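You operate a simulated robot arm through the tools that you are given. There is no shell and no other tool.

The job below is to be done with a simulated two-armed robot. You get a single attempt, and the scene is never put back.

Task
Press the disc's three high spots under 20 m; block back.
Fine: use the teal block; no spot goes 20 m under nought. Set down upright: setting block.

Only the result counts: the job must be done as asked and must still hold three seconds after the hand-in. Knocking over, shifting, dropping, spilling or breaking anything else fails it.

Robot
Two 7-joint arms with fingered hands on one trunk that stands fixed in place. Base frame: the origin is at the foot of the trunk, x ahead of it, y to its left, z up. Lengths are in mm, angles in degrees, forces in N, time in s.
The left shoulder is at [70, 139, 1083], the right one opposite. With the tool pointing down near the work surface each hand reaches from about 460 to 840 mm from the base axis, measured 20 degrees to its own side. Payload 3.9 kg a hand.
Tool frame (each hand has its own): the origin (TCP) lies between the finger pads and is the grasp point; the fingertips stand 29 mm ahead of it; z points along the fingers, y is the line along which they close. The gripper opens to 100 mm; its body begins 34 mm behind the TCP. The gripper is a hand of 5 fingers: y runs from the thumb to the fingers, the wrist lies at [-15, -105, -177] in the tool frame, and closing takes about 1.5 s.
Orientation is told as [roll, pitch, yaw] about the base's x, y, z axes, in that order, counted from this pose: with the fingers straight down and the wrist toward the robot, the tool's x, y and z point along [0, 1, 0], [1, 0, 0] and [0, 0, -1] of the base frame.

Tools
- The arms move only by the tool move_arm. It takes "left_deltas", "right_deltas" or both (then of equal length, played together; a hand with none holds still); each is one flat list of numbers, 7 for each row, row after row: the shift along the tool's x, y, z in mm, then the turn, a rotation vector about the tool's x, y, z in degrees, then the gripper command, from -1 (shut) to 1 (fully open), values between in proportion. In form: [tx, ty, tz, ax, ay, az, fingers, tx, ty, tz, ax, ay, az, fingers, ...]. A call has 1 to 20 rows; each row shifts and turns the commanded pose from where the row before left it, along the tool's axes as they then stand. Rows are played at 5 a second. More than 50 mm and 8.6 degrees between two rows, or a gripper value outside its range, and nothing of the call is played. A pose out of reach is approached as far as the arm can. The call stops where the force on the tool passes 40 N (or 10 N more than at its start, if that is more) or the arm is blocked; 0.2 s more then pass. The fingers move at their own pace (about 153 mm/s each) and stop on an object; they squeeze with about 24 N. The grip force told is the motor's: it shows also when the fingers shut on nothing. Time passes only in rows, and 0.2 s behind the last, so rows that do not move let the fingers close. It gives the time, the measured TCP pose, the force on the tool (base axes), the opening and the grip force at its end, in the units of the frame above (readings bear some noise), with the torque about the TCP (base axes, N m) and any sound that the robot's microphone picked up.
- Cameras (640 x 400 px; columns grow to the right, rows downward): "scene" is now at [136.3, 29.4, 1419.9]; the picture's right is [0.35, -0.94, 0.00], its down [-0.39, -0.14, -0.91] and it looks along [0.85, 0.32, -0.41] (base axes); focal length 374 px, centre (320, 200). "left" rides on the left gripper at [-66, -86, -121] in its tool frame; the picture's right is [-0.76, -0.31, 0.58], its down [0.59, -0.70, 0.40] and it looks along [0.28, 0.64, 0.71] (tool axes); focal length 247 px, centre (320, 200). "right" rides on the right gripper at [66, -86, -121] in its tool frame; the picture's right is [-0.76, 0.31, -0.58], its down [-0.59, -0.70, 0.40] and it looks along [-0.28, 0.64, 0.71] (tool axes); focal length 247 px, centre (320, 200). There is no depth. A picture from a camera that has moved, and an enlarged one, comes with that camera's place and axes in the base frame and with its lens.
- snapshot(camera): a new picture of that camera. No time passes.
- slide_trunk(by): slides the trunk up (or, below 0, down) by that many mm; the arms and the scene camera ride with it, the base frame stays. It gives what a move gives, with no picture.
- hand_shape(shape, hand): the hand has 5 fingers and takes this shape, open, in about a second: jaw (thumb against the fingers, like two jaws); tri (thumb and two fingers); tip (a fingertip pinch); poke (one finger out to press); point (the index stretched); flat (the hand flat); cup (the hand cupped); fist (a fist). The gripper value then closes the fingers along that shape, each until it touches; the sizes above hold for jaw. It gives what a move gives, with no picture.
- pan_tilt(pan, tilt): turns the head with the scene camera to pan (to the left, within 86 degrees either way) and tilt (down, from -29 to 69), counted from straight ahead of the robot. It gives what a move gives.
- enlarge(camera, box): a new picture of the part [left, top, right, bottom] of that camera's present view, enlarged. No time passes.
- job_done(): hands the job in; it is judged then, once.

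Nothing tells you positions but the pictures and the camera data. Unless the task says otherwise, let go and move clear before handing in.

The tools are called after "Emit:" as name(argument=value, ...) on one line, values as JSON. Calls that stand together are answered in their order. move_arm: Moves the arms, as the interface text tells. Its arguments: {"type":"object","properties":{"left_deltas":{"type":"array","items":{"type":"number"}},"right_deltas":{"type":"array","items":{"type":"number"}}},"required":[]} The other tools are called the same way: slide_trunk (by) moves the trunk up or down; hand_shape (shape, hand) gives the hand a shape; pan_tilt (pan, tilt) turns the head that bears the scene camera; snapshot (camera) takes a picture; enlarge (camera, box) takes an enlarged picture of a part of a camera's view; job_done () hands the job in.

At the start:

```text
t: 0.0
left_ee_pos: [399.6, 361.7, 1178.4]
left_tool_rot: [0.0, 0.0, 19.5]
left_contact_force: [0.0, -0.3, -0.1]
left_ft_torque: [-0.03, -0.02, 0.0]
left_grip_width: 99.8
left_gripper_force: 0.0
left_shape: jaw
right_ee_pos: [483.8, -0.2, 1227.5]
right_tool_rot: [0.0, 0.0, 19.5]
right_contact_force: [0.6, -0.4, 0.1]
right_ft_torque: [-0.01, -0.02, -0.03]
right_grip_width: 100.1
right_gripper_force: 0.1
right_shape: jaw
trunk travel left (down, up): [-724.0, 116.0]
head pan, tilt (commanded): [20.3, 24.3]
```

scene: 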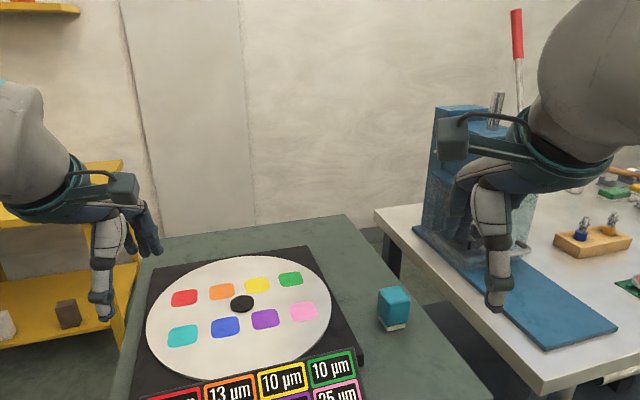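
right: 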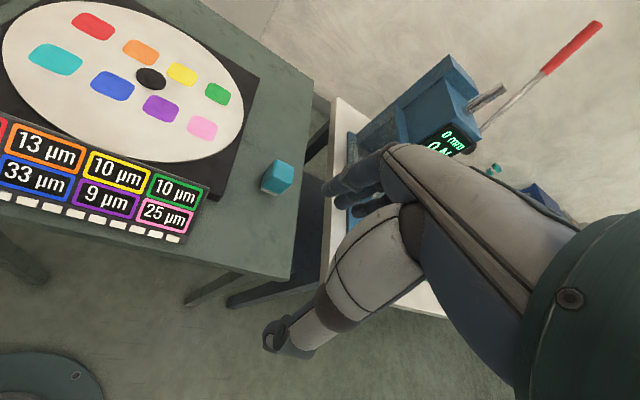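
left: 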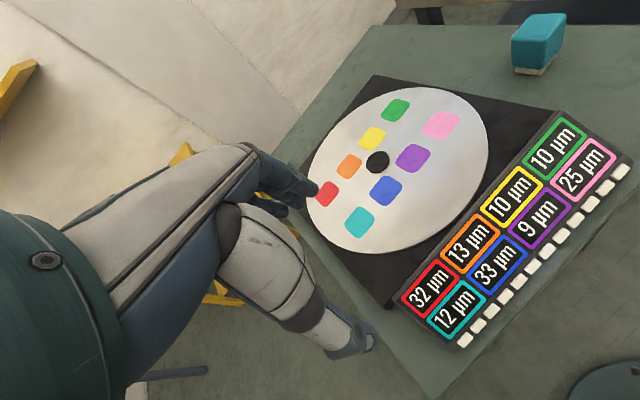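

I see a grey table with a white disc bearing eight coloured spots, a readout panel (red 32, blue 33 and pink 25 are the high ones), and a teal block at the right of the disc. I'll look more closely before moving.

Emit:
pan_tilt(pan=20, tilt=45)

Emit:
snapshot(camera="scene")

Emit:
enlarge(camera="left", box=[380, 0, 640, 360])

Emit:
enlarge(camera="right", box=[200, 120, 340, 220])

```text
t: 0.8
left_ee_pos: [398.7, 361.4, 1177.6]
left_tool_rot: [0.0, 0.0, 19.5]
left_contact_force: [-0.4, -0.2, -0.8]
left_ft_torque: [0.0, 0.0, 0.0]
left_grip_width: 99.8
left_gripper_force: 0.1
left_shape: jaw
right_ee_pos: [484.7, 0.5, 1226.9]
right_tool_rot: [0.0, 0.0, 19.5]
right_contact_force: [-0.5, 0.2, -0.1]
right_ft_torque: [0.02, 0.04, 0.0]
right_grip_width: 99.7
right_gripper_force: 0.0
right_shape: jaw
trunk travel left (down, up): [-724.0, 116.0]
head pan, tilt (commanded): [20.0, 45.0]
```

```text
taken
camera scene: at [126.3, 25.1, 1388.3], right [0.34, -0.94, 0.0], down [-0.66, -0.24, -0.71], along [0.67, 0.24, -0.71], focal length 374 px, centre (320, 200)
```

scene: 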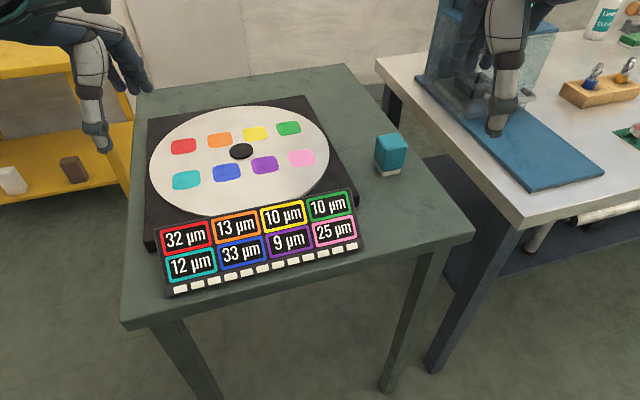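

```text
1.11 times, centred on (510, 180) of left
camera zoom: at [339.4, 271.3, 1299.6], right [-0.04, -0.82, -0.58], down [-0.86, 0.32, -0.4], along [0.51, 0.48, -0.71], focal length 274 px, centre (109, 222)
```

zoom: 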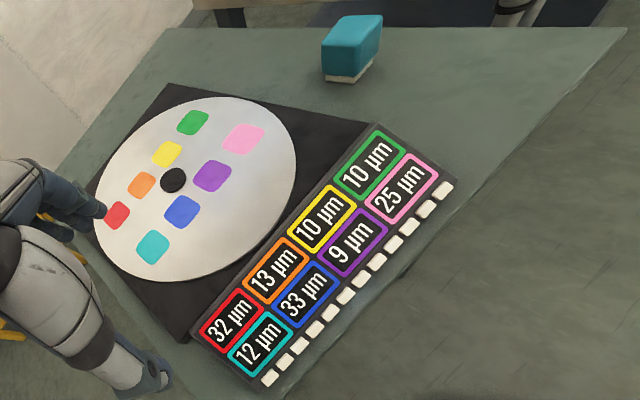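

```text
4.00 times, centred on (270, 170) of right
camera zoom: at [382.9, 33.7, 1349.3], right [0.54, -0.61, 0.58], down [-0.47, -0.79, -0.4], along [0.7, -0.05, -0.71], focal length 988 px, centre (520, 320)
```

zoom: 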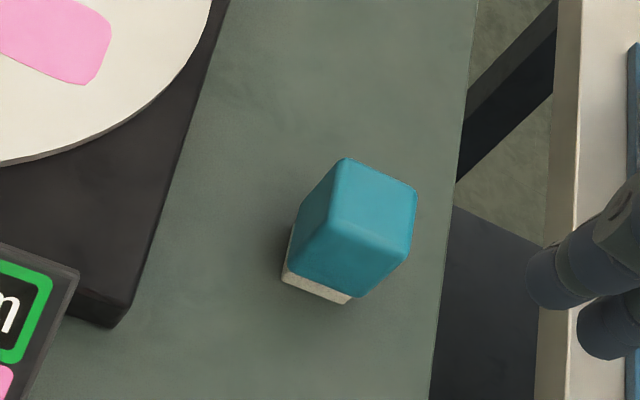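

I take the disc hub to be near [644, 385, 922] and the block near [705, 92]. Next I'll take enlarged views of the block and spots to fix their sizes and turn.

Emit:
enlarge(camera="scene", box=[350, 115, 430, 190])

Emit:
enlarge(camera="left", box=[490, 0, 590, 90])

Emit:
enlarge(camera="scene", box=[140, 95, 370, 240])

Emit:
enlarge(camera="scene", box=[150, 180, 370, 310])

```text
5.33 times, centred on (390, 152) of scene
camera zoom: at [126.3, 25.1, 1388.3], right [0.34, -0.94, 0.0], down [-0.66, -0.24, -0.71], along [0.67, 0.24, -0.71], focal length 1995 px, centre (-53, 453)
```

zoom: 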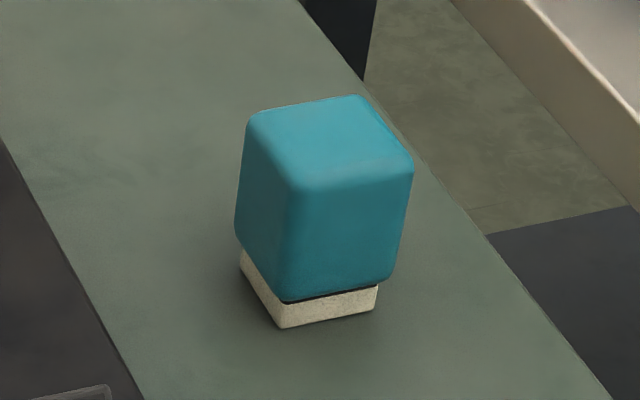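

```text
4.44 times, centred on (540, 45) of left
camera zoom: at [339.4, 271.3, 1299.6], right [-0.04, -0.82, -0.58], down [-0.86, 0.32, -0.4], along [0.51, 0.48, -0.71], focal length 1098 px, centre (-658, 889)
```

zoom: 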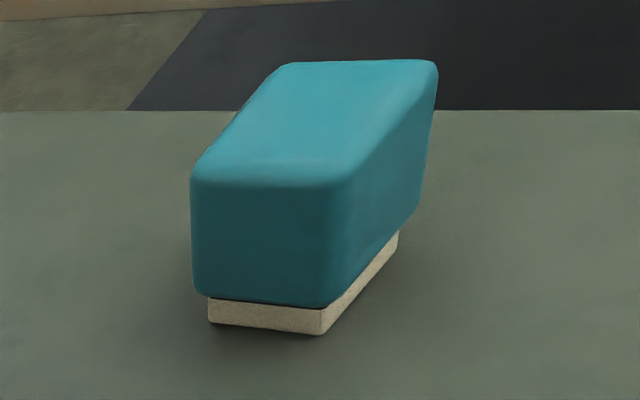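

```text
2.76 times, centred on (255, 168) of scene
camera zoom: at [126.3, 25.1, 1388.3], right [0.34, -0.94, 0.0], down [-0.66, -0.24, -0.71], along [0.67, 0.24, -0.71], focal length 1032 px, centre (499, 290)
```

zoom: 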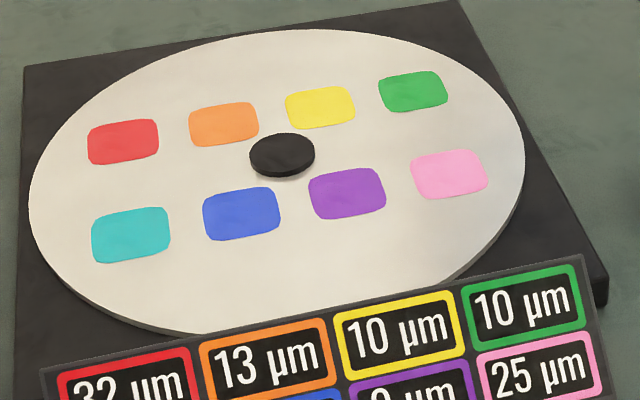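

```text
2.91 times, centred on (260, 245) of scene
camera zoom: at [126.3, 25.1, 1388.3], right [0.34, -0.94, 0.0], down [-0.66, -0.24, -0.71], along [0.67, 0.24, -0.71], focal length 1088 px, centre (494, 69)
```

zoom: 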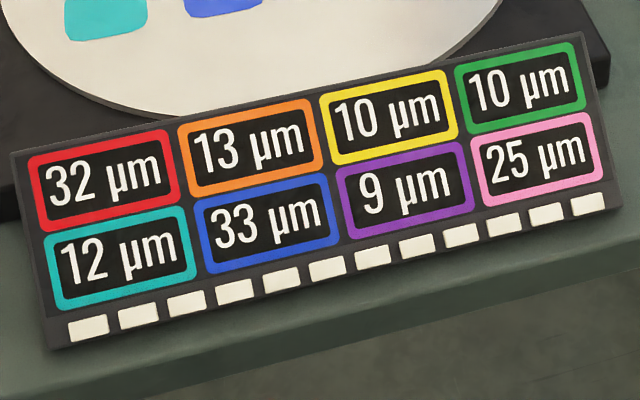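

The block stands near [737, 97] on a table at z about 881, turned about 37 degrees, and the spots' grid seems to share that turn. I'll move the right hand out of the way first and turn the left hand to match the block.

Emit:
move_arm(left_deltas=[0, 0, 0, 0, 0, -2.25, 1, 0, 0, 0, 0, 0, -2.25, 1, 0, 0, 0, 0, 0, -2.25, 1, 0, 0, 0, 0, 0, -2.25, 1, 0, 0, 0, 0, 0, -2.25, 1, 0, 0, 0, 0, 0, -2.25, 1, 0, 0, 0, 0, 0, -2.25, 1, 0, 0, 0, 0, 0, -2.25, 1], right_deltas=[-24.25, -13.9, 0, 0, 0, 0, 1, -24.25, -13.9, 0, 0, 0, 0, 1, -24.25, -13.9, 0, 0, 0, 0, 1, -24.25, -13.9, 0, 0, 0, 0, 1, -24.25, -13.9, 0, 0, 0, 0, 1, -24.25, -13.9, 0, 0, 0, 0, 1, -24.25, -13.9, 0, 0, 0, 0, 1, -24.25, -13.9, 0, 0, 0, 0, 1])

Emit:
snapshot(camera="scene")

```text
t: 2.6
left_ee_pos: [397.9, 358.7, 1179.8]
left_tool_rot: [0.0, -0.1, 37.6]
left_contact_force: [0.1, 0.1, 0.1]
left_ft_torque: [0.02, 0.01, 0.05]
left_grip_width: 99.6
left_gripper_force: 0.1
left_shape: jaw
right_ee_pos: [444.8, -220.9, 1228.7]
right_tool_rot: [0.1, 0.0, 19.5]
right_contact_force: [0.4, -0.8, 0.4]
right_ft_torque: [0.01, 0.02, 0.02]
right_grip_width: 99.8
right_gripper_force: 0.1
right_shape: jaw
trunk travel left (down, up): [-724.0, 116.0]
head pan, tilt (commanded): [20.0, 45.0]
```

```text
taken
camera scene: at [126.0, 23.7, 1388.3], right [0.34, -0.94, 0.0], down [-0.66, -0.24, -0.71], along [0.66, 0.24, -0.71], focal length 374 px, centre (320, 200)
```

scene: 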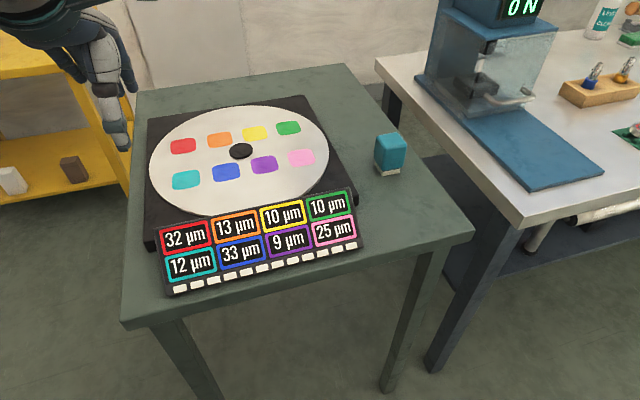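

The right hand is clear and the left is turned to about 37.5 degrees. I'll bring the left hand over the block at z about 1060.

Emit:
move_arm(left_deltas=[-34.65, 9, 9.8, 0, 0, 0, 1, -34.65, 9, 9.8, 0, 0, 0, 1, -34.65, 9, 9.8, 0, 0, 0, 1, -34.65, 9, 9.8, 0, 0, 0, 1, -34.65, 9, 9.8, 0, 0, 0, 1, -34.65, 9, 9.8, 0, 0, 0, 1, -34.65, 9, 9.8, 0, 0, 0, 1, -34.65, 9, 9.8, 0, 0, 0, 1, -34.65, 9, 9.8, 0, 0, 0, 1, -34.65, 9, 9.8, 0, 0, 0, 1, -34.65, 9, 9.8, 0, 0, 0, 1, -34.65, 9, 9.8, 0, 0, 0, 1, 0, 0, 0, 0, 0, 0, 1])

Emit:
snapshot(camera="scene")

Emit:
snapshot(camera="left")

Emit:
snapshot(camera="right")

```text
t: 5.4
left_ee_pos: [682.6, 127.4, 1078.8]
left_tool_rot: [0.0, 0.1, 37.5]
left_contact_force: [-0.4, 0.4, -0.1]
left_ft_torque: [0.01, 0.02, 0.0]
left_grip_width: 100.0
left_gripper_force: 0.2
left_shape: jaw
left hand out of reach, approached as far as the arm can: row 2, 3, 4, 10, 11, 12
right_ee_pos: [446.0, -220.1, 1228.5]
right_tool_rot: [0.1, 0.0, 19.5]
right_contact_force: [-1.0, -0.4, 0.6]
right_ft_torque: [-0.02, -0.03, 0.0]
right_grip_width: 99.6
right_gripper_force: 0.1
right_shape: jaw
trunk travel left (down, up): [-724.0, 116.0]
head pan, tilt (commanded): [20.0, 45.0]
```

```text
taken
camera scene: at [126.1, 25.5, 1388.2], right [0.34, -0.94, 0.0], down [-0.66, -0.24, -0.71], along [0.66, 0.24, -0.71], focal length 374 px, centre (320, 200)
```

scene: 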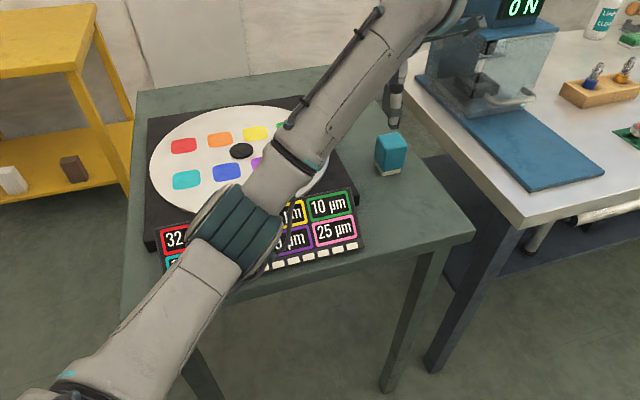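

```text
taken
camera left: at [653.7, 23.3, 1200.0], right [0.22, -0.79, -0.58], down [-0.92, 0.04, -0.4], along [0.34, 0.62, -0.71], focal length 247 px, centre (320, 200)
```

left: 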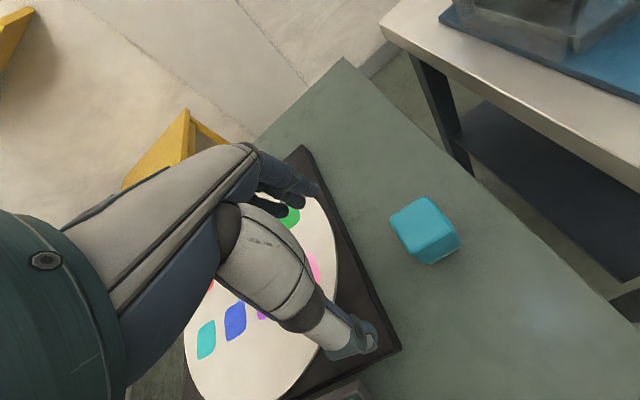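

```text
taken
camera right: at [342.8, -185.9, 1350.4], right [0.54, -0.61, 0.58], down [-0.47, -0.79, -0.4], along [0.7, -0.05, -0.71], focal length 247 px, centre (320, 200)
```

right: 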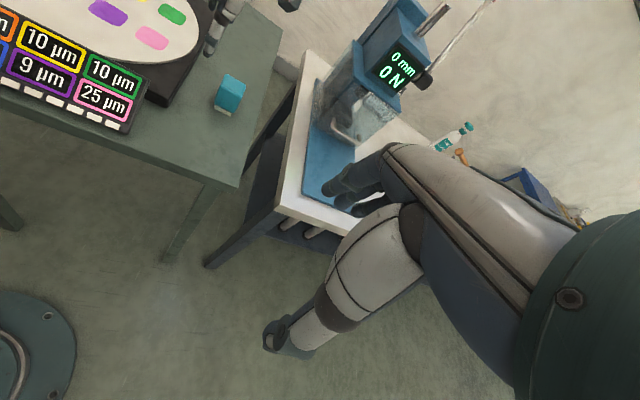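

The left hand stopped short at [683, 127, 1079], out of reach at this height. Raising the trunk to bring the shoulder nearer the wrist's height should give more reach.

Emit:
slide_trunk(by=70)

Emit:
move_arm(left_deltas=[0, 0, 20, 0, 0, 0, 1, 0, 0, 20, 0, 0, 0, 1, 0, 0, 20, 0, 0, 0, 1, 0, 0, 20, 0, 0, 0, 1])

```text
t: 6.5
left_ee_pos: [681.3, 126.9, 1148.2]
left_tool_rot: [0.0, 0.0, 37.6]
left_contact_force: [-0.5, 0.2, -0.4]
left_ft_torque: [0.02, -0.02, 0.02]
left_grip_width: 99.9
left_gripper_force: 0.1
left_shape: jaw
right_ee_pos: [446.4, -219.8, 1298.2]
right_tool_rot: [0.0, 0.0, 19.5]
right_contact_force: [-0.2, -0.2, -0.7]
right_ft_torque: [0.01, -0.01, -0.01]
right_grip_width: 99.6
right_gripper_force: 0.0
right_shape: jaw
trunk travel left (down, up): [-794.0, 46.0]
head pan, tilt (commanded): [20.0, 45.0]
```

```text
t: 7.5
left_ee_pos: [655.4, 128.3, 1077.8]
left_tool_rot: [0.1, 0.0, 37.5]
left_contact_force: [0.3, 0.3, -0.5]
left_ft_torque: [0.0, 0.0, -0.01]
left_grip_width: 99.7
left_gripper_force: 0.0
left_shape: jaw
left hand out of reach, approached as far as the arm can: row 1, 2, 3, 4
right_ee_pos: [444.9, -219.5, 1298.9]
right_tool_rot: [0.0, 0.0, 19.4]
right_contact_force: [-0.4, 0.0, -0.2]
right_ft_torque: [-0.02, -0.01, -0.01]
right_grip_width: 100.0
right_gripper_force: 0.0
right_shape: jaw
trunk travel left (down, up): [-794.0, 46.0]
head pan, tilt (commanded): [20.0, 45.0]
```

Reach got worse, so the limit is the wrist's bend rather than distance. I'll back off, put the trunk back, and try the other grasp turn (about -53 degrees), which suits the forearm's direction better.

Emit:
move_arm(left_deltas=[28, -3.7, -20, 0, 0, 0, 1, 28, -3.7, -20, 0, 0, 0, 1, 28, -3.7, -20, 0, 0, 0, 1, 0, 0, 0, 0, 0, 0, 1])

Emit:
slide_trunk(by=-70)

```text
t: 8.5
left_ee_pos: [606.1, 194.0, 1136.2]
left_tool_rot: [0.1, 0.0, 37.3]
left_contact_force: [-0.3, -0.1, 0.1]
left_ft_torque: [-0.03, 0.01, 0.02]
left_grip_width: 100.0
left_gripper_force: 0.1
left_shape: jaw
left hand out of reach, approached as far as the arm can: row 3
right_ee_pos: [445.8, -220.6, 1299.4]
right_tool_rot: [-0.1, -0.1, 19.4]
right_contact_force: [-0.1, 0.4, 0.0]
right_ft_torque: [0.03, -0.01, 0.0]
right_grip_width: 100.0
right_gripper_force: 0.0
right_shape: jaw
trunk travel left (down, up): [-794.0, 46.0]
head pan, tilt (commanded): [20.0, 45.0]
```

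```text
t: 9.6
left_ee_pos: [606.4, 193.7, 1067.2]
left_tool_rot: [0.0, 0.0, 37.2]
left_contact_force: [-0.3, 0.0, 0.0]
left_ft_torque: [0.02, 0.0, -0.01]
left_grip_width: 100.0
left_gripper_force: 0.0
left_shape: jaw
right_ee_pos: [445.3, -219.6, 1228.7]
right_tool_rot: [0.0, 0.0, 19.5]
right_contact_force: [0.8, 0.5, -0.1]
right_ft_torque: [0.01, -0.03, -0.02]
right_grip_width: 100.1
right_gripper_force: 0.1
right_shape: jaw
trunk travel left (down, up): [-724.0, 116.0]
head pan, tilt (commanded): [20.0, 45.0]
```

The back-off worked and the hand is at [606, 194, 1067]. I'll turn it by 90 degrees to yaw about -53.

Emit:
move_arm(left_deltas=[0, 0, 0, 0, 0, 7.5, 1, 0, 0, 0, 0, 0, 7.5, 1, 0, 0, 0, 0, 0, 7.5, 1, 0, 0, 0, 0, 0, 7.5, 1, 0, 0, 0, 0, 0, 7.5, 1, 0, 0, 0, 0, 0, 7.5, 1, 0, 0, 0, 0, 0, 7.5, 1, 0, 0, 0, 0, 0, 7.5, 1, 0, 0, 0, 0, 0, 7.5, 1, 0, 0, 0, 0, 0, 7.5, 1, 0, 0, 0, 0, 0, 7.5, 1, 0, 0, 0, 0, 0, 7.5, 1])

Emit:
snapshot(camera="scene")

```text
t: 12.2
left_ee_pos: [605.3, 192.6, 1066.4]
left_tool_rot: [0.0, 0.0, -52.9]
left_contact_force: [-0.4, 0.3, -0.3]
left_ft_torque: [0.0, 0.02, -0.03]
left_grip_width: 99.7
left_gripper_force: 0.1
left_shape: jaw
right_ee_pos: [445.8, -219.5, 1228.0]
right_tool_rot: [-0.1, 0.0, 19.3]
right_contact_force: [-0.2, 0.0, 0.6]
right_ft_torque: [-0.01, -0.01, 0.0]
right_grip_width: 99.6
right_gripper_force: 0.0
right_shape: jaw
trunk travel left (down, up): [-724.0, 116.0]
head pan, tilt (commanded): [20.0, 45.0]
```

```text
taken
camera scene: at [126.4, 25.1, 1388.2], right [0.34, -0.94, 0.0], down [-0.66, -0.24, -0.71], along [0.66, 0.24, -0.71], focal length 374 px, centre (320, 200)
```

scene: 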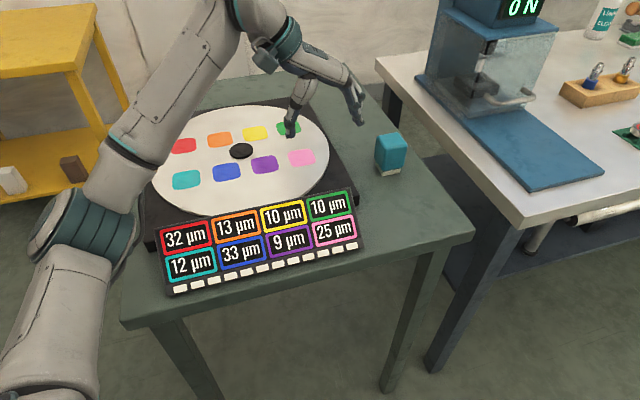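

That turn worked with no trouble. Now I'll move over the block at [735, 98, 1060].

Emit:
move_arm(left_deltas=[9.3, 30.7, 1.2, 0, 0, 0, 1, 9.3, 30.7, 1.2, 0, 0, 0, 1, 9.3, 30.7, 1.2, 0, 0, 0, 1, 9.3, 30.7, 1.2, 0, 0, 0, 1, 9.3, 30.7, 1.2, 0, 0, 0, 1, 0, 0, 0, 0, 0, 0, 1])

Emit:
snapshot(camera="scene")

Emit:
snapshot(camera="left")

Emit:
enlarge(camera="right", box=[180, 0, 340, 120])

```text
t: 13.6
left_ee_pos: [726.6, 107.7, 1062.7]
left_tool_rot: [0.1, -0.1, -52.7]
left_contact_force: [-0.4, 1.0, -0.3]
left_ft_torque: [-0.01, 0.02, -0.04]
left_grip_width: 99.7
left_gripper_force: 0.1
left_shape: jaw
left hand out of reach, approached as far as the arm can: row 5
right_ee_pos: [445.0, -217.5, 1229.0]
right_tool_rot: [-0.1, 0.0, 19.5]
right_contact_force: [0.2, 0.3, -0.1]
right_ft_torque: [-0.02, 0.01, -0.02]
right_grip_width: 100.0
right_gripper_force: 0.0
right_shape: jaw
trunk travel left (down, up): [-724.0, 116.0]
head pan, tilt (commanded): [20.0, 45.0]
```

```text
taken
camera scene: at [126.2, 26.8, 1388.2], right [0.34, -0.94, 0.0], down [-0.66, -0.24, -0.71], along [0.66, 0.24, -0.71], focal length 374 px, centre (320, 200)
```

scene: 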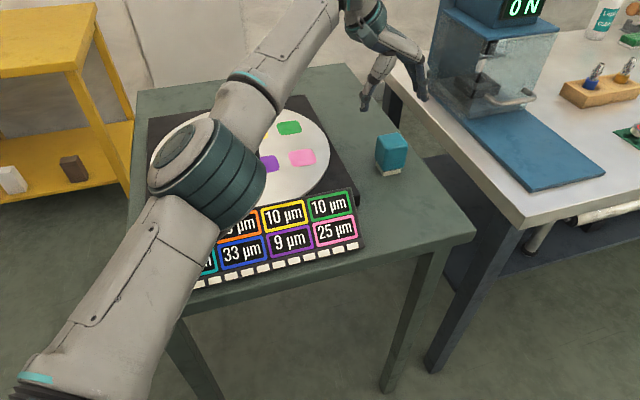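

```text
taken
camera left: at [623.1, 136.1, 1183.2], right [-0.79, -0.21, -0.58], down [0.04, 0.92, -0.4], along [0.62, -0.34, -0.71], focal length 247 px, centre (320, 200)
```

left: 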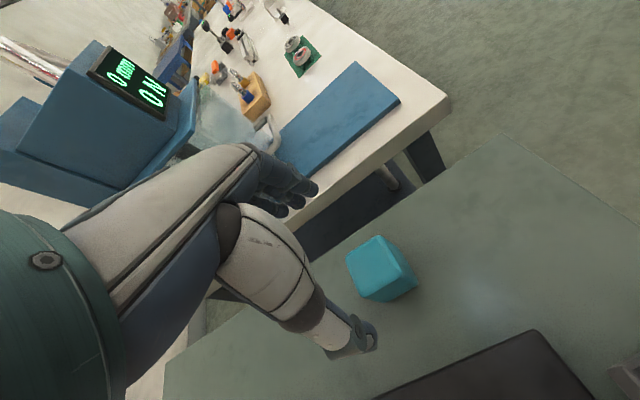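

```text
3.33 times, centred on (260, 60) of right
camera zoom: at [342.9, -184.6, 1350.6], right [0.54, -0.61, 0.58], down [-0.47, -0.79, -0.4], along [0.7, -0.05, -0.71], focal length 823 px, centre (520, 667)
```

zoom: 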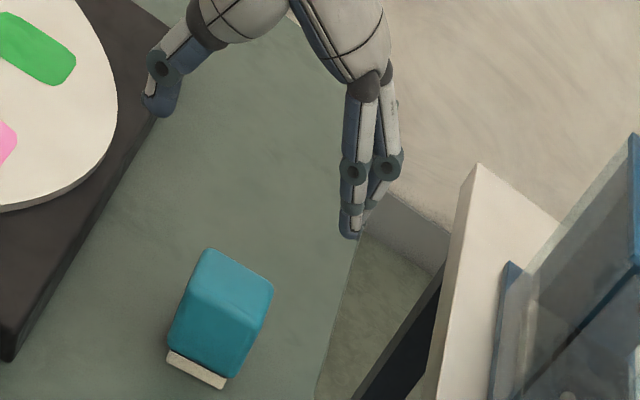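

The hand is almost over the block, though the last row was at the edge of reach. I'll measure the block in the wrist view before going down.

Emit:
enlarge(camera="left", box=[300, 210, 460, 330])

Emit:
enlarge(camera="scene", box=[330, 60, 450, 190])

```text
3.33 times, centred on (380, 270) of left
camera zoom: at [623.1, 136.1, 1183.2], right [-0.79, -0.21, -0.58], down [0.04, 0.92, -0.4], along [0.62, -0.34, -0.71], focal length 823 px, centre (120, -33)
```

zoom: 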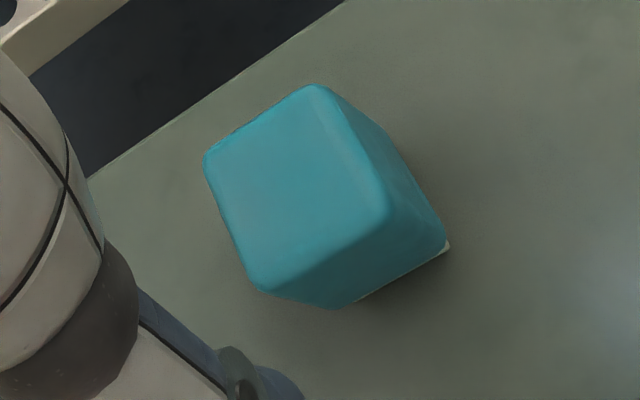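

```text
3.08 times, centred on (390, 125) of scene
camera zoom: at [126.2, 26.8, 1388.2], right [0.34, -0.94, 0.0], down [-0.66, -0.24, -0.71], along [0.66, 0.24, -0.71], focal length 1151 px, centre (105, 431)
```

zoom: 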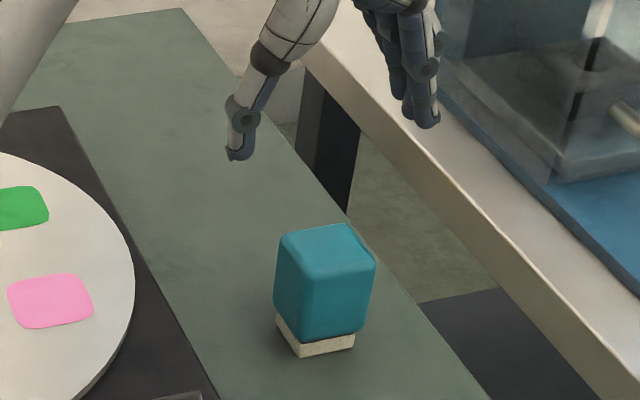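

The block's top square lines up with the tool axes (about 46 mm wide), centred 2 mm in x and 10 mm in y from the TCP. I'll go down part way and correct the offset.

Emit:
move_arm(left_deltas=[0, 0, 17.5, 0, 0, 0, 1, 0, 0, 17.5, 0, 0, 0, 1, 0, 0, 17.5, 0, 0, 0, 1, 1, 5, 0, 0, 0, 0, 1, 0.9, 5, 0, 0, 0, 0, 1, 0, 0, 0, 0, 0, 0, 1])

Emit:
enlarge(camera="left", box=[280, 190, 480, 340])

Emit:
enlarge(camera="scene", box=[330, 60, 450, 190])

```text
t: 15.0
left_ee_pos: [736.8, 98.1, 1007.7]
left_tool_rot: [-0.1, 0.0, -52.8]
left_contact_force: [0.6, 0.4, 0.1]
left_ft_torque: [-0.01, -0.02, 0.0]
left_grip_width: 100.1
left_gripper_force: 0.1
left_shape: jaw
right_ee_pos: [445.1, -219.0, 1230.2]
right_tool_rot: [-0.1, 0.0, 19.5]
right_contact_force: [-0.3, 0.6, -0.3]
right_ft_torque: [-0.02, -0.02, -0.02]
right_grip_width: 99.8
right_gripper_force: 0.0
right_shape: jaw
trunk travel left (down, up): [-724.0, 116.0]
head pan, tilt (commanded): [20.0, 45.0]
```

```text
2.67 times, centred on (380, 265) of left
camera zoom: at [631.6, 127.6, 1129.9], right [-0.79, -0.21, -0.58], down [0.04, 0.92, -0.4], along [0.61, -0.34, -0.71], focal length 659 px, centre (160, 27)
```

zoom: 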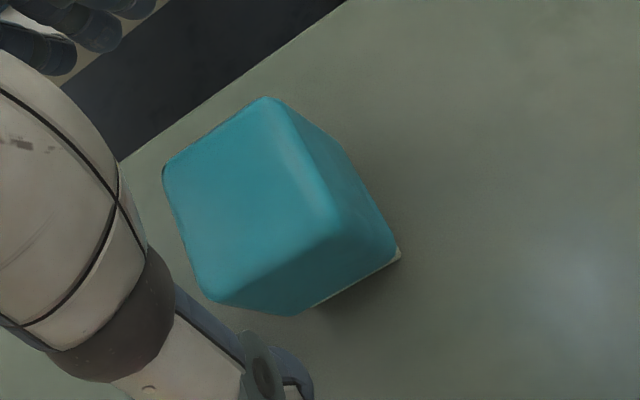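

```text
3.08 times, centred on (390, 125) of scene
camera zoom: at [126.2, 25.6, 1388.2], right [0.34, -0.94, 0.0], down [-0.66, -0.24, -0.71], along [0.66, 0.24, -0.71], focal length 1151 px, centre (105, 431)
```

zoom: 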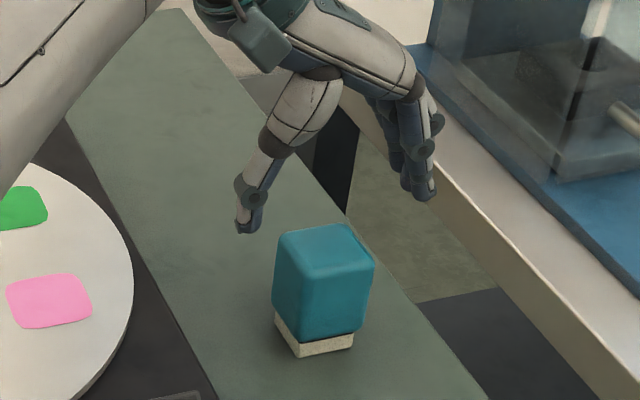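

The block is now centred under the TCP to within about 1 mm. I'll go down to z about 930 and check before closing.

Emit:
move_arm(left_deltas=[0, 0, 15.6, 0, 0, 0, 1, 0, 0, 15.6, 0, 0, 0, 1, 0, 0, 15.6, 0, 0, 0, 1, 0, 0, 15.6, 0, 0, 0, 1, 0, 0, 15.6, 0, 0, 0, 1, 0, 0, 0, 0, 0, 0, 1])

Emit:
enlarge(camera="left", box=[240, 170, 480, 350])

Emit:
enlarge(camera="scene", box=[330, 60, 450, 190])

Emit:
enlarge(camera="right", box=[180, 0, 340, 120])

```text
t: 16.4
left_ee_pos: [737.0, 98.0, 930.4]
left_tool_rot: [0.0, 0.0, -52.7]
left_contact_force: [0.0, -0.5, -0.1]
left_ft_torque: [0.03, 0.01, 0.03]
left_grip_width: 99.6
left_gripper_force: 0.1
left_shape: jaw
right_ee_pos: [446.2, -220.1, 1228.8]
right_tool_rot: [0.0, 0.0, 19.6]
right_contact_force: [0.5, -0.2, 0.4]
right_ft_torque: [0.0, 0.0, -0.02]
right_grip_width: 99.9
right_gripper_force: 0.0
right_shape: jaw
trunk travel left (down, up): [-724.0, 116.0]
head pan, tilt (commanded): [20.0, 45.0]
```

```text
2.22 times, centred on (360, 260) of left
camera zoom: at [632.5, 126.6, 1051.7], right [-0.79, -0.21, -0.58], down [0.04, 0.92, -0.4], along [0.61, -0.34, -0.71], focal length 549 px, centre (231, 67)
```

zoom: 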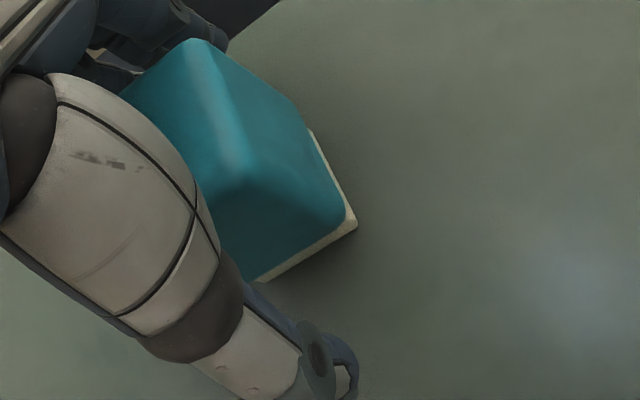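

```text
3.08 times, centred on (390, 125) of scene
camera zoom: at [126.0, 25.1, 1388.3], right [0.34, -0.94, 0.0], down [-0.66, -0.24, -0.71], along [0.66, 0.24, -0.71], focal length 1151 px, centre (105, 431)
```

zoom: 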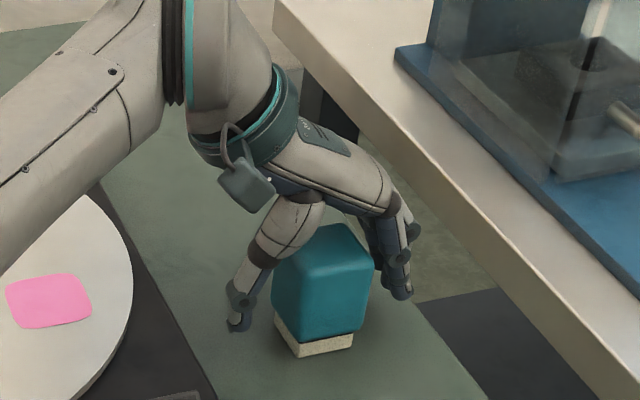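

```text
3.33 times, centred on (260, 60) of right
camera zoom: at [342.8, -186.3, 1350.4], right [0.54, -0.61, 0.58], down [-0.47, -0.79, -0.4], along [0.7, -0.05, -0.71], focal length 823 px, centre (520, 667)
```

zoom: 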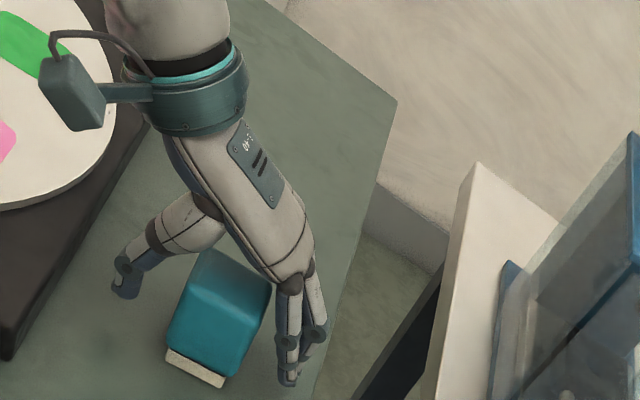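

The thumb and fingers straddle the block symmetrically with no contact. I'll close gently.

Emit:
move_arm(left_deltas=[0, 0, 0, 0, 0, 0, 0.6, 0, 0, 0, 0, 0, 0, 0.3, 0, 0, 0, 0, 0, 0, 0.15, 0, 0, 0, 0, 0, 0, 0.05, 0, 0, 0, 0, 0, 0, -0.05, 0, 0, 0, 0, 0, 0, -0.2, 0, 0, 0, 0, 0, 0, -0.6, 0, 0, 0, 0, 0, 0, -1, 0, 0, 0, 0, 0, 0, -1, 0, 0, 0, 0, 0, 0, -1, 0, 0, 0, 0, 0, 0, -1, 0, 0, 0, 0, 0, 0, -1])

Emit:
enlarge(camera="scene", box=[330, 60, 450, 190])

Emit:
enlarge(camera="right", box=[180, 0, 340, 120])

```text
t: 19.0
left_ee_pos: [737.2, 98.9, 931.0]
left_tool_rot: [0.0, 0.0, -52.6]
left_contact_force: [-0.6, 1.1, -0.1]
left_ft_torque: [0.04, 0.02, 0.03]
left_grip_width: 44.8
left_gripper_force: 24.2
left_shape: jaw
right_ee_pos: [445.8, -220.6, 1228.8]
right_tool_rot: [0.0, 0.0, 19.5]
right_contact_force: [0.3, 0.5, -0.1]
right_ft_torque: [0.0, 0.0, 0.0]
right_grip_width: 99.6
right_gripper_force: 0.1
right_shape: jaw
trunk travel left (down, up): [-724.0, 116.0]
head pan, tilt (commanded): [20.0, 45.0]
```

```text
3.08 times, centred on (390, 125) of scene
camera zoom: at [126.3, 25.3, 1388.2], right [0.34, -0.94, 0.0], down [-0.66, -0.24, -0.71], along [0.66, 0.24, -0.71], focal length 1151 px, centre (105, 431)
```

zoom: 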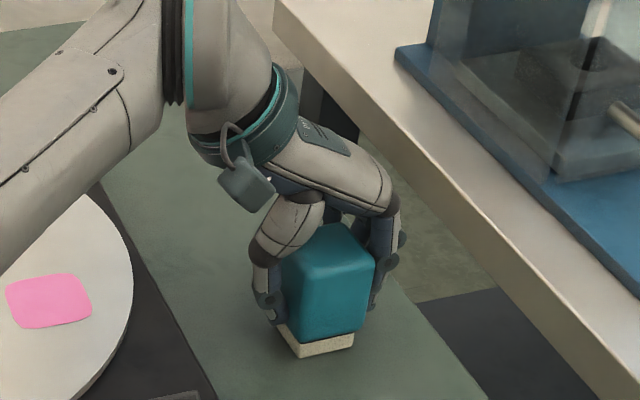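

```text
3.33 times, centred on (260, 60) of right
camera zoom: at [343.0, -186.1, 1350.3], right [0.54, -0.61, 0.58], down [-0.47, -0.79, -0.4], along [0.7, -0.05, -0.71], focal length 823 px, centre (520, 667)
```

zoom: 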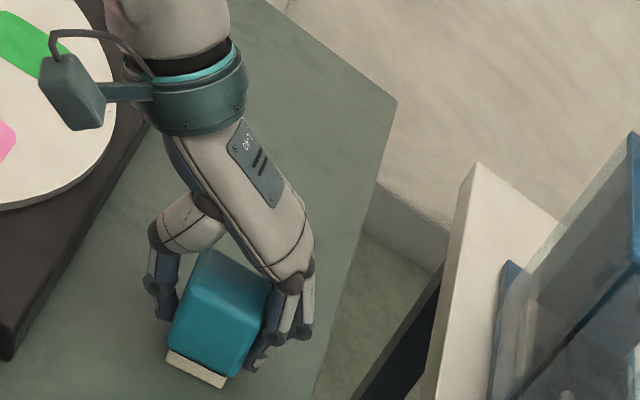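

Gripped at 44.8 mm width with the block unmoved; the reference pose is [737, 98, 931], yaw -52.7. I'll lift 70 mm and check.

Emit:
move_arm(left_deltas=[0, 0, -6, 0, 0, 0, -1, 0, 0, -10, 0, 0, 0, -1, 0, 0, -14, 0, 0, 0, -1, 0, 0, -14, 0, 0, 0, -1, 0, 0, -14, 0, 0, 0, -1, 0, 0, -12, 0, 0, 0, -1, 0, 0, 0, 0, 0, 0, -1])

Emit:
snapshot(camera="scene")

Emit:
enlarge(camera="right", box=[100, 0, 340, 180])

```text
t: 20.6
left_ee_pos: [734.3, 97.2, 999.7]
left_tool_rot: [0.0, 0.1, -52.7]
left_contact_force: [0.2, -0.7, -3.8]
left_ft_torque: [-0.03, -0.02, -0.02]
left_grip_width: 44.5
left_gripper_force: 24.0
left_shape: jaw
right_ee_pos: [445.9, -220.5, 1228.9]
right_tool_rot: [0.0, 0.0, 19.6]
right_contact_force: [0.0, 0.8, 0.6]
right_ft_torque: [0.02, 0.04, 0.0]
right_grip_width: 100.0
right_gripper_force: 0.0
right_shape: jaw
trunk travel left (down, up): [-724.0, 116.0]
head pan, tilt (commanded): [20.0, 45.0]
```

```text
taken
camera scene: at [127.0, 25.4, 1388.1], right [0.34, -0.94, 0.0], down [-0.66, -0.24, -0.71], along [0.66, 0.24, -0.71], focal length 374 px, centre (320, 200)
```

scene: 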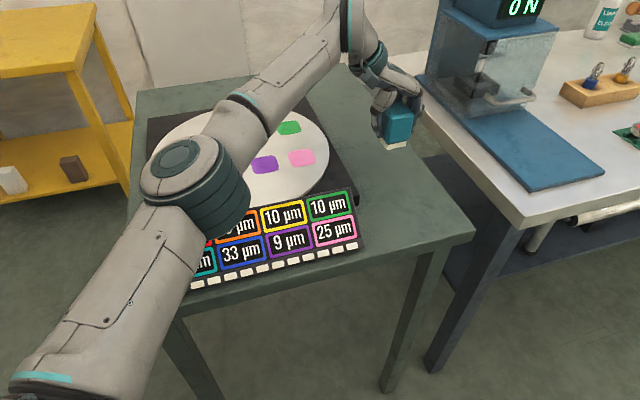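

```text
2.22 times, centred on (220, 90) of right
camera zoom: at [343.7, -186.0, 1350.1], right [0.54, -0.61, 0.58], down [-0.47, -0.79, -0.4], along [0.7, -0.05, -0.71], focal length 549 px, centre (542, 444)
```

zoom: 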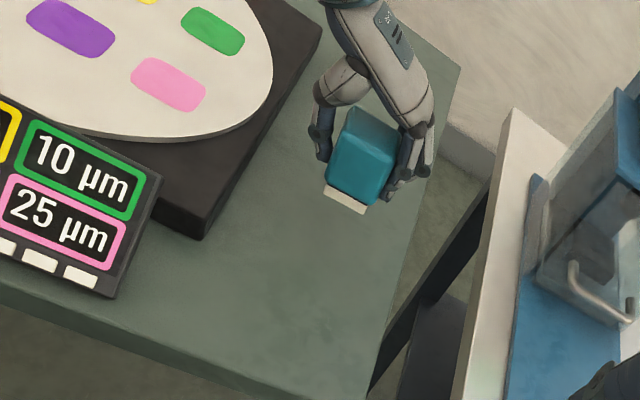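

The block is lifted cleanly (about 3.8 N). I'll carry it to hover over the pink spot, which I take to be near [669, 261] with the disc surface near z 916–922.

Emit:
move_arm(left_deltas=[5.9, -21.2, 1, 0, 0, 0, -1, 5.9, -21.2, 1, 0, 0, 0, -1, 5.9, -21.2, 1, 0, 0, 0, -1, 5.9, -21.2, 1, 0, 0, 0, -1, 5.9, -21.2, 1, 0, 0, 0, -1, 5.9, -21.2, 1, 0, 0, 0, -1, 5.9, -21.2, 1, 0, 0, 0, -1, 5.9, -21.2, 1, 0, 0, 0, -1, 0, 0, 0, 0, 0, 0, -1])

Emit:
snapshot(camera="scene")

Emit:
snapshot(camera="left")

Emit:
snapshot(camera="right")

```text
t: 22.6
left_ee_pos: [670.1, 263.3, 991.2]
left_tool_rot: [-0.1, 0.0, -52.7]
left_contact_force: [0.3, -0.3, -3.2]
left_ft_torque: [0.02, -0.02, -0.04]
left_grip_width: 44.5
left_gripper_force: 23.7
left_shape: jaw
right_ee_pos: [446.7, -220.9, 1228.8]
right_tool_rot: [0.0, 0.1, 19.5]
right_contact_force: [0.6, 0.3, -0.2]
right_ft_torque: [0.02, -0.02, -0.03]
right_grip_width: 99.8
right_gripper_force: 0.1
right_shape: jaw
trunk travel left (down, up): [-724.0, 116.0]
head pan, tilt (commanded): [20.0, 45.0]
```

```text
taken
camera scene: at [127.0, 24.8, 1388.2], right [0.34, -0.94, 0.0], down [-0.66, -0.24, -0.71], along [0.66, 0.24, -0.71], focal length 374 px, centre (320, 200)
```

scene: 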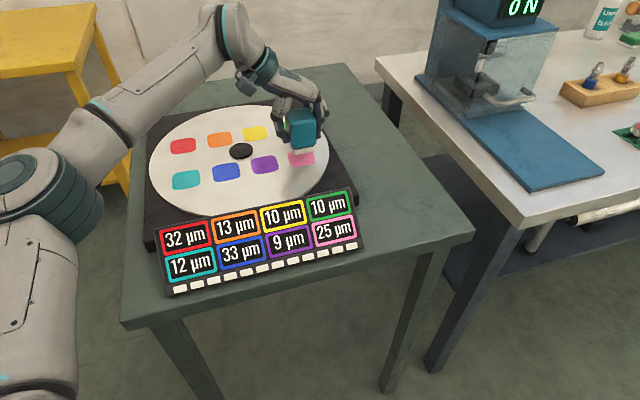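

```text
taken
camera left: at [565.5, 290.9, 1112.6], right [-0.79, -0.21, -0.58], down [0.04, 0.92, -0.4], along [0.61, -0.34, -0.71], focal length 247 px, centre (320, 200)
```

left: 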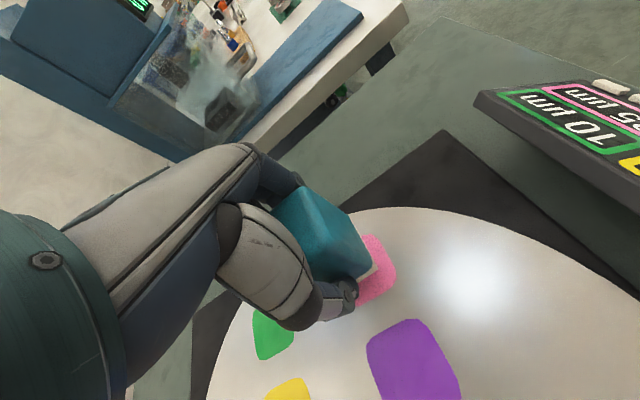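

```text
taken
camera right: at [343.7, -186.6, 1350.0], right [0.54, -0.61, 0.58], down [-0.47, -0.79, -0.4], along [0.7, -0.05, -0.71], focal length 247 px, centre (320, 200)
```

right: 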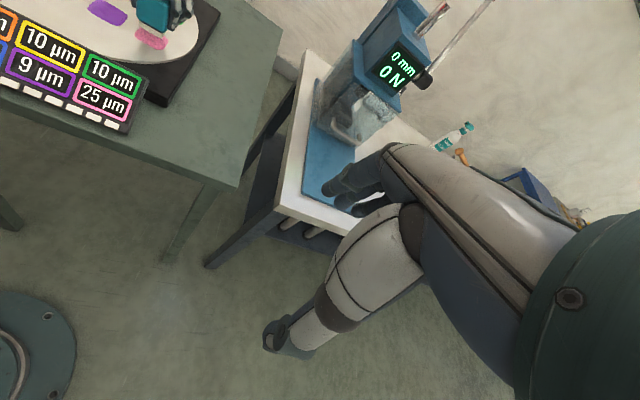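

The view of the panel is clear and the block is over pink. I'll enlarge to compare the sole with the spot.

Emit:
enlarge(camera="scene", box=[260, 90, 350, 190])

Emit:
enlarge(camera="left", box=[240, 150, 480, 330])

Emit:
enlarge(camera="right", box=[80, 0, 220, 100])

```text
4.00 times, centred on (305, 140) of scene
camera zoom: at [127.0, 24.8, 1388.2], right [0.34, -0.94, 0.0], down [-0.66, -0.24, -0.71], along [0.66, 0.24, -0.71], focal length 1496 px, centre (380, 440)
```

zoom: 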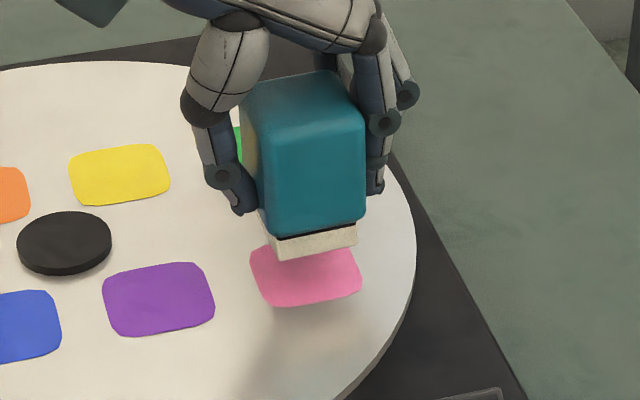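

```text
2.22 times, centred on (360, 240) of left
camera zoom: at [565.5, 290.9, 1112.6], right [-0.79, -0.21, -0.58], down [0.04, 0.92, -0.4], along [0.61, -0.34, -0.71], focal length 549 px, centre (231, 111)
```

zoom: 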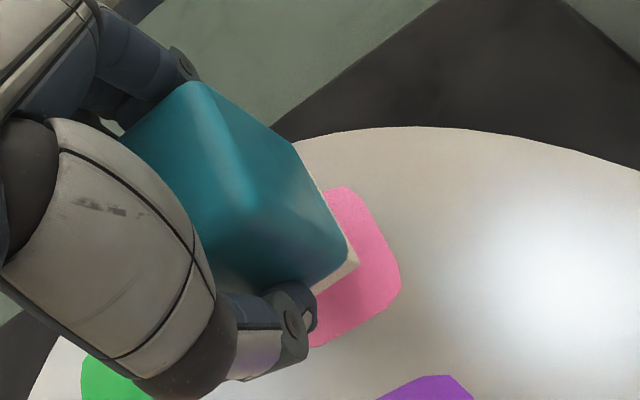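

```text
4.00 times, centred on (150, 50) of right
camera zoom: at [343.7, -186.6, 1350.0], right [0.54, -0.61, 0.58], down [-0.47, -0.79, -0.4], along [0.7, -0.05, -0.71], focal length 988 px, centre (1000, 800)
```

zoom: 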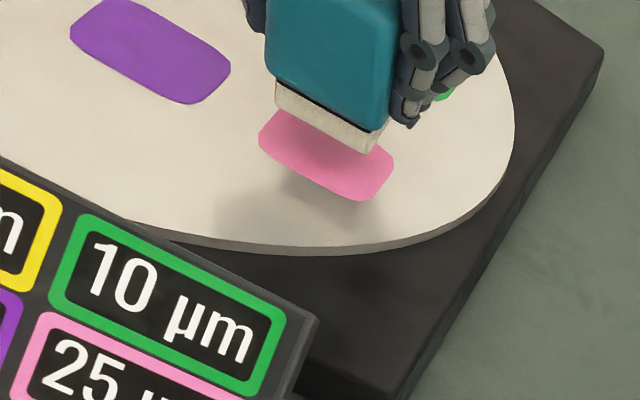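

The views agree that the sole is centred on pink with the disc surface near z 914, so no shift is needed. I'll go down slowly toward contact.

Emit:
move_arm(left_deltas=[0, 0, 5, 0, 0, 0, -1, 0, 0, 5, 0, 0, 0, -1, 0, 0, 5, 0, 0, 0, -1, 0, 0, 4, 0, 0, 0, -1, 0, 0, 2, 0, 0, 0, -1, 0, 0, 0, 0, 0, 0, -1])

Emit:
enlarge(camera="scene", box=[260, 90, 350, 190])

Emit:
enlarge(camera="right", box=[80, 0, 220, 100])

Emit:
enlarge(camera="left", box=[240, 150, 480, 330])

```text
t: 24.0
left_ee_pos: [669.4, 262.5, 970.1]
left_tool_rot: [0.0, 0.1, -52.8]
left_contact_force: [-0.6, 0.4, -2.6]
left_ft_torque: [-0.04, -0.01, 0.01]
left_grip_width: 44.2
left_gripper_force: 24.5
left_shape: jaw
right_ee_pos: [446.6, -221.0, 1228.1]
right_tool_rot: [0.0, 0.1, 19.5]
right_contact_force: [-1.0, 0.1, -0.2]
right_ft_torque: [0.02, -0.02, 0.02]
right_grip_width: 99.8
right_gripper_force: 0.0
right_shape: jaw
trunk travel left (down, up): [-724.0, 116.0]
head pan, tilt (commanded): [20.0, 45.0]
```

```text
4.00 times, centred on (305, 140) of scene
camera zoom: at [126.7, 25.3, 1388.2], right [0.34, -0.94, 0.0], down [-0.66, -0.24, -0.71], along [0.66, 0.24, -0.71], focal length 1496 px, centre (380, 440)
```

zoom: 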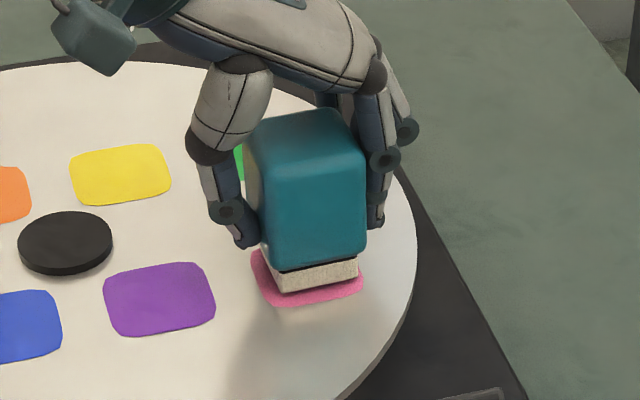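

```text
4.00 times, centred on (150, 50) of right
camera zoom: at [343.4, -186.1, 1350.2], right [0.54, -0.61, 0.58], down [-0.47, -0.79, -0.4], along [0.7, -0.05, -0.71], focal length 988 px, centre (1000, 800)
```

zoom: 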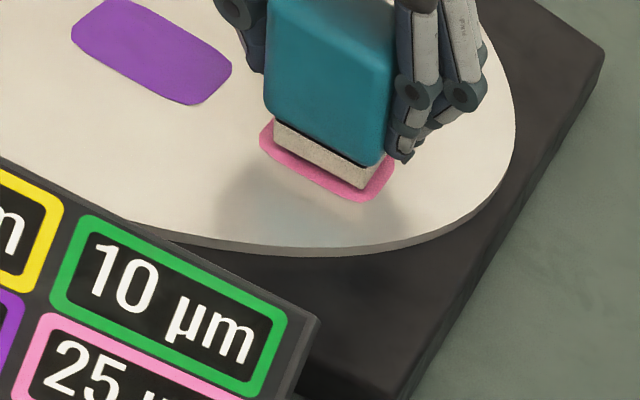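

```text
2.22 times, centred on (360, 240) of left
camera zoom: at [565.7, 291.3, 1092.3], right [-0.79, -0.21, -0.58], down [0.04, 0.92, -0.4], along [0.61, -0.34, -0.71], focal length 549 px, centre (231, 111)
```

zoom: 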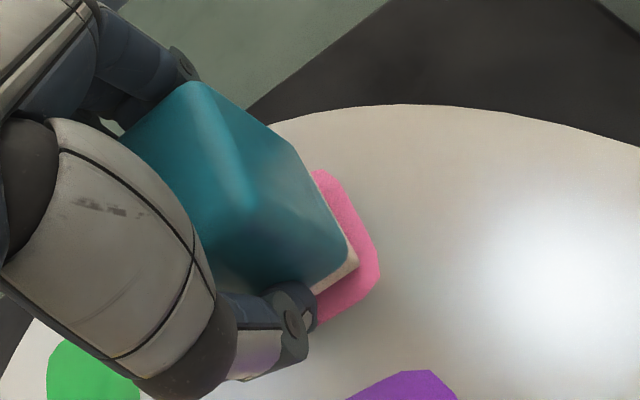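

The sole sits well inside the pink spot, about 5 mm above it. I'll step down 1 mm at a time.

Emit:
move_arm(left_deltas=[0, 0, 1, 0, 0, 0, -1, 0, 0, 1, 0, 0, 0, -1, 0, 0, 1, 0, 0, 0, -1, 0, 0, 1, 0, 0, 0, -1, 0, 0, 0, 0, 0, 0, -1])

```text
t: 25.2
left_ee_pos: [670.1, 262.7, 967.1]
left_tool_rot: [-0.1, -0.1, -52.6]
left_contact_force: [0.1, 0.2, -2.8]
left_ft_torque: [0.0, -0.03, -0.01]
left_grip_width: 44.4
left_gripper_force: 24.0
left_shape: jaw
right_ee_pos: [444.7, -219.5, 1228.3]
right_tool_rot: [0.0, 0.0, 19.5]
right_contact_force: [0.1, 0.2, 0.3]
right_ft_torque: [0.0, -0.02, 0.02]
right_grip_width: 99.8
right_gripper_force: 0.0
right_shape: jaw
trunk travel left (down, up): [-724.0, 116.0]
head pan, tilt (commanded): [20.0, 45.0]
```

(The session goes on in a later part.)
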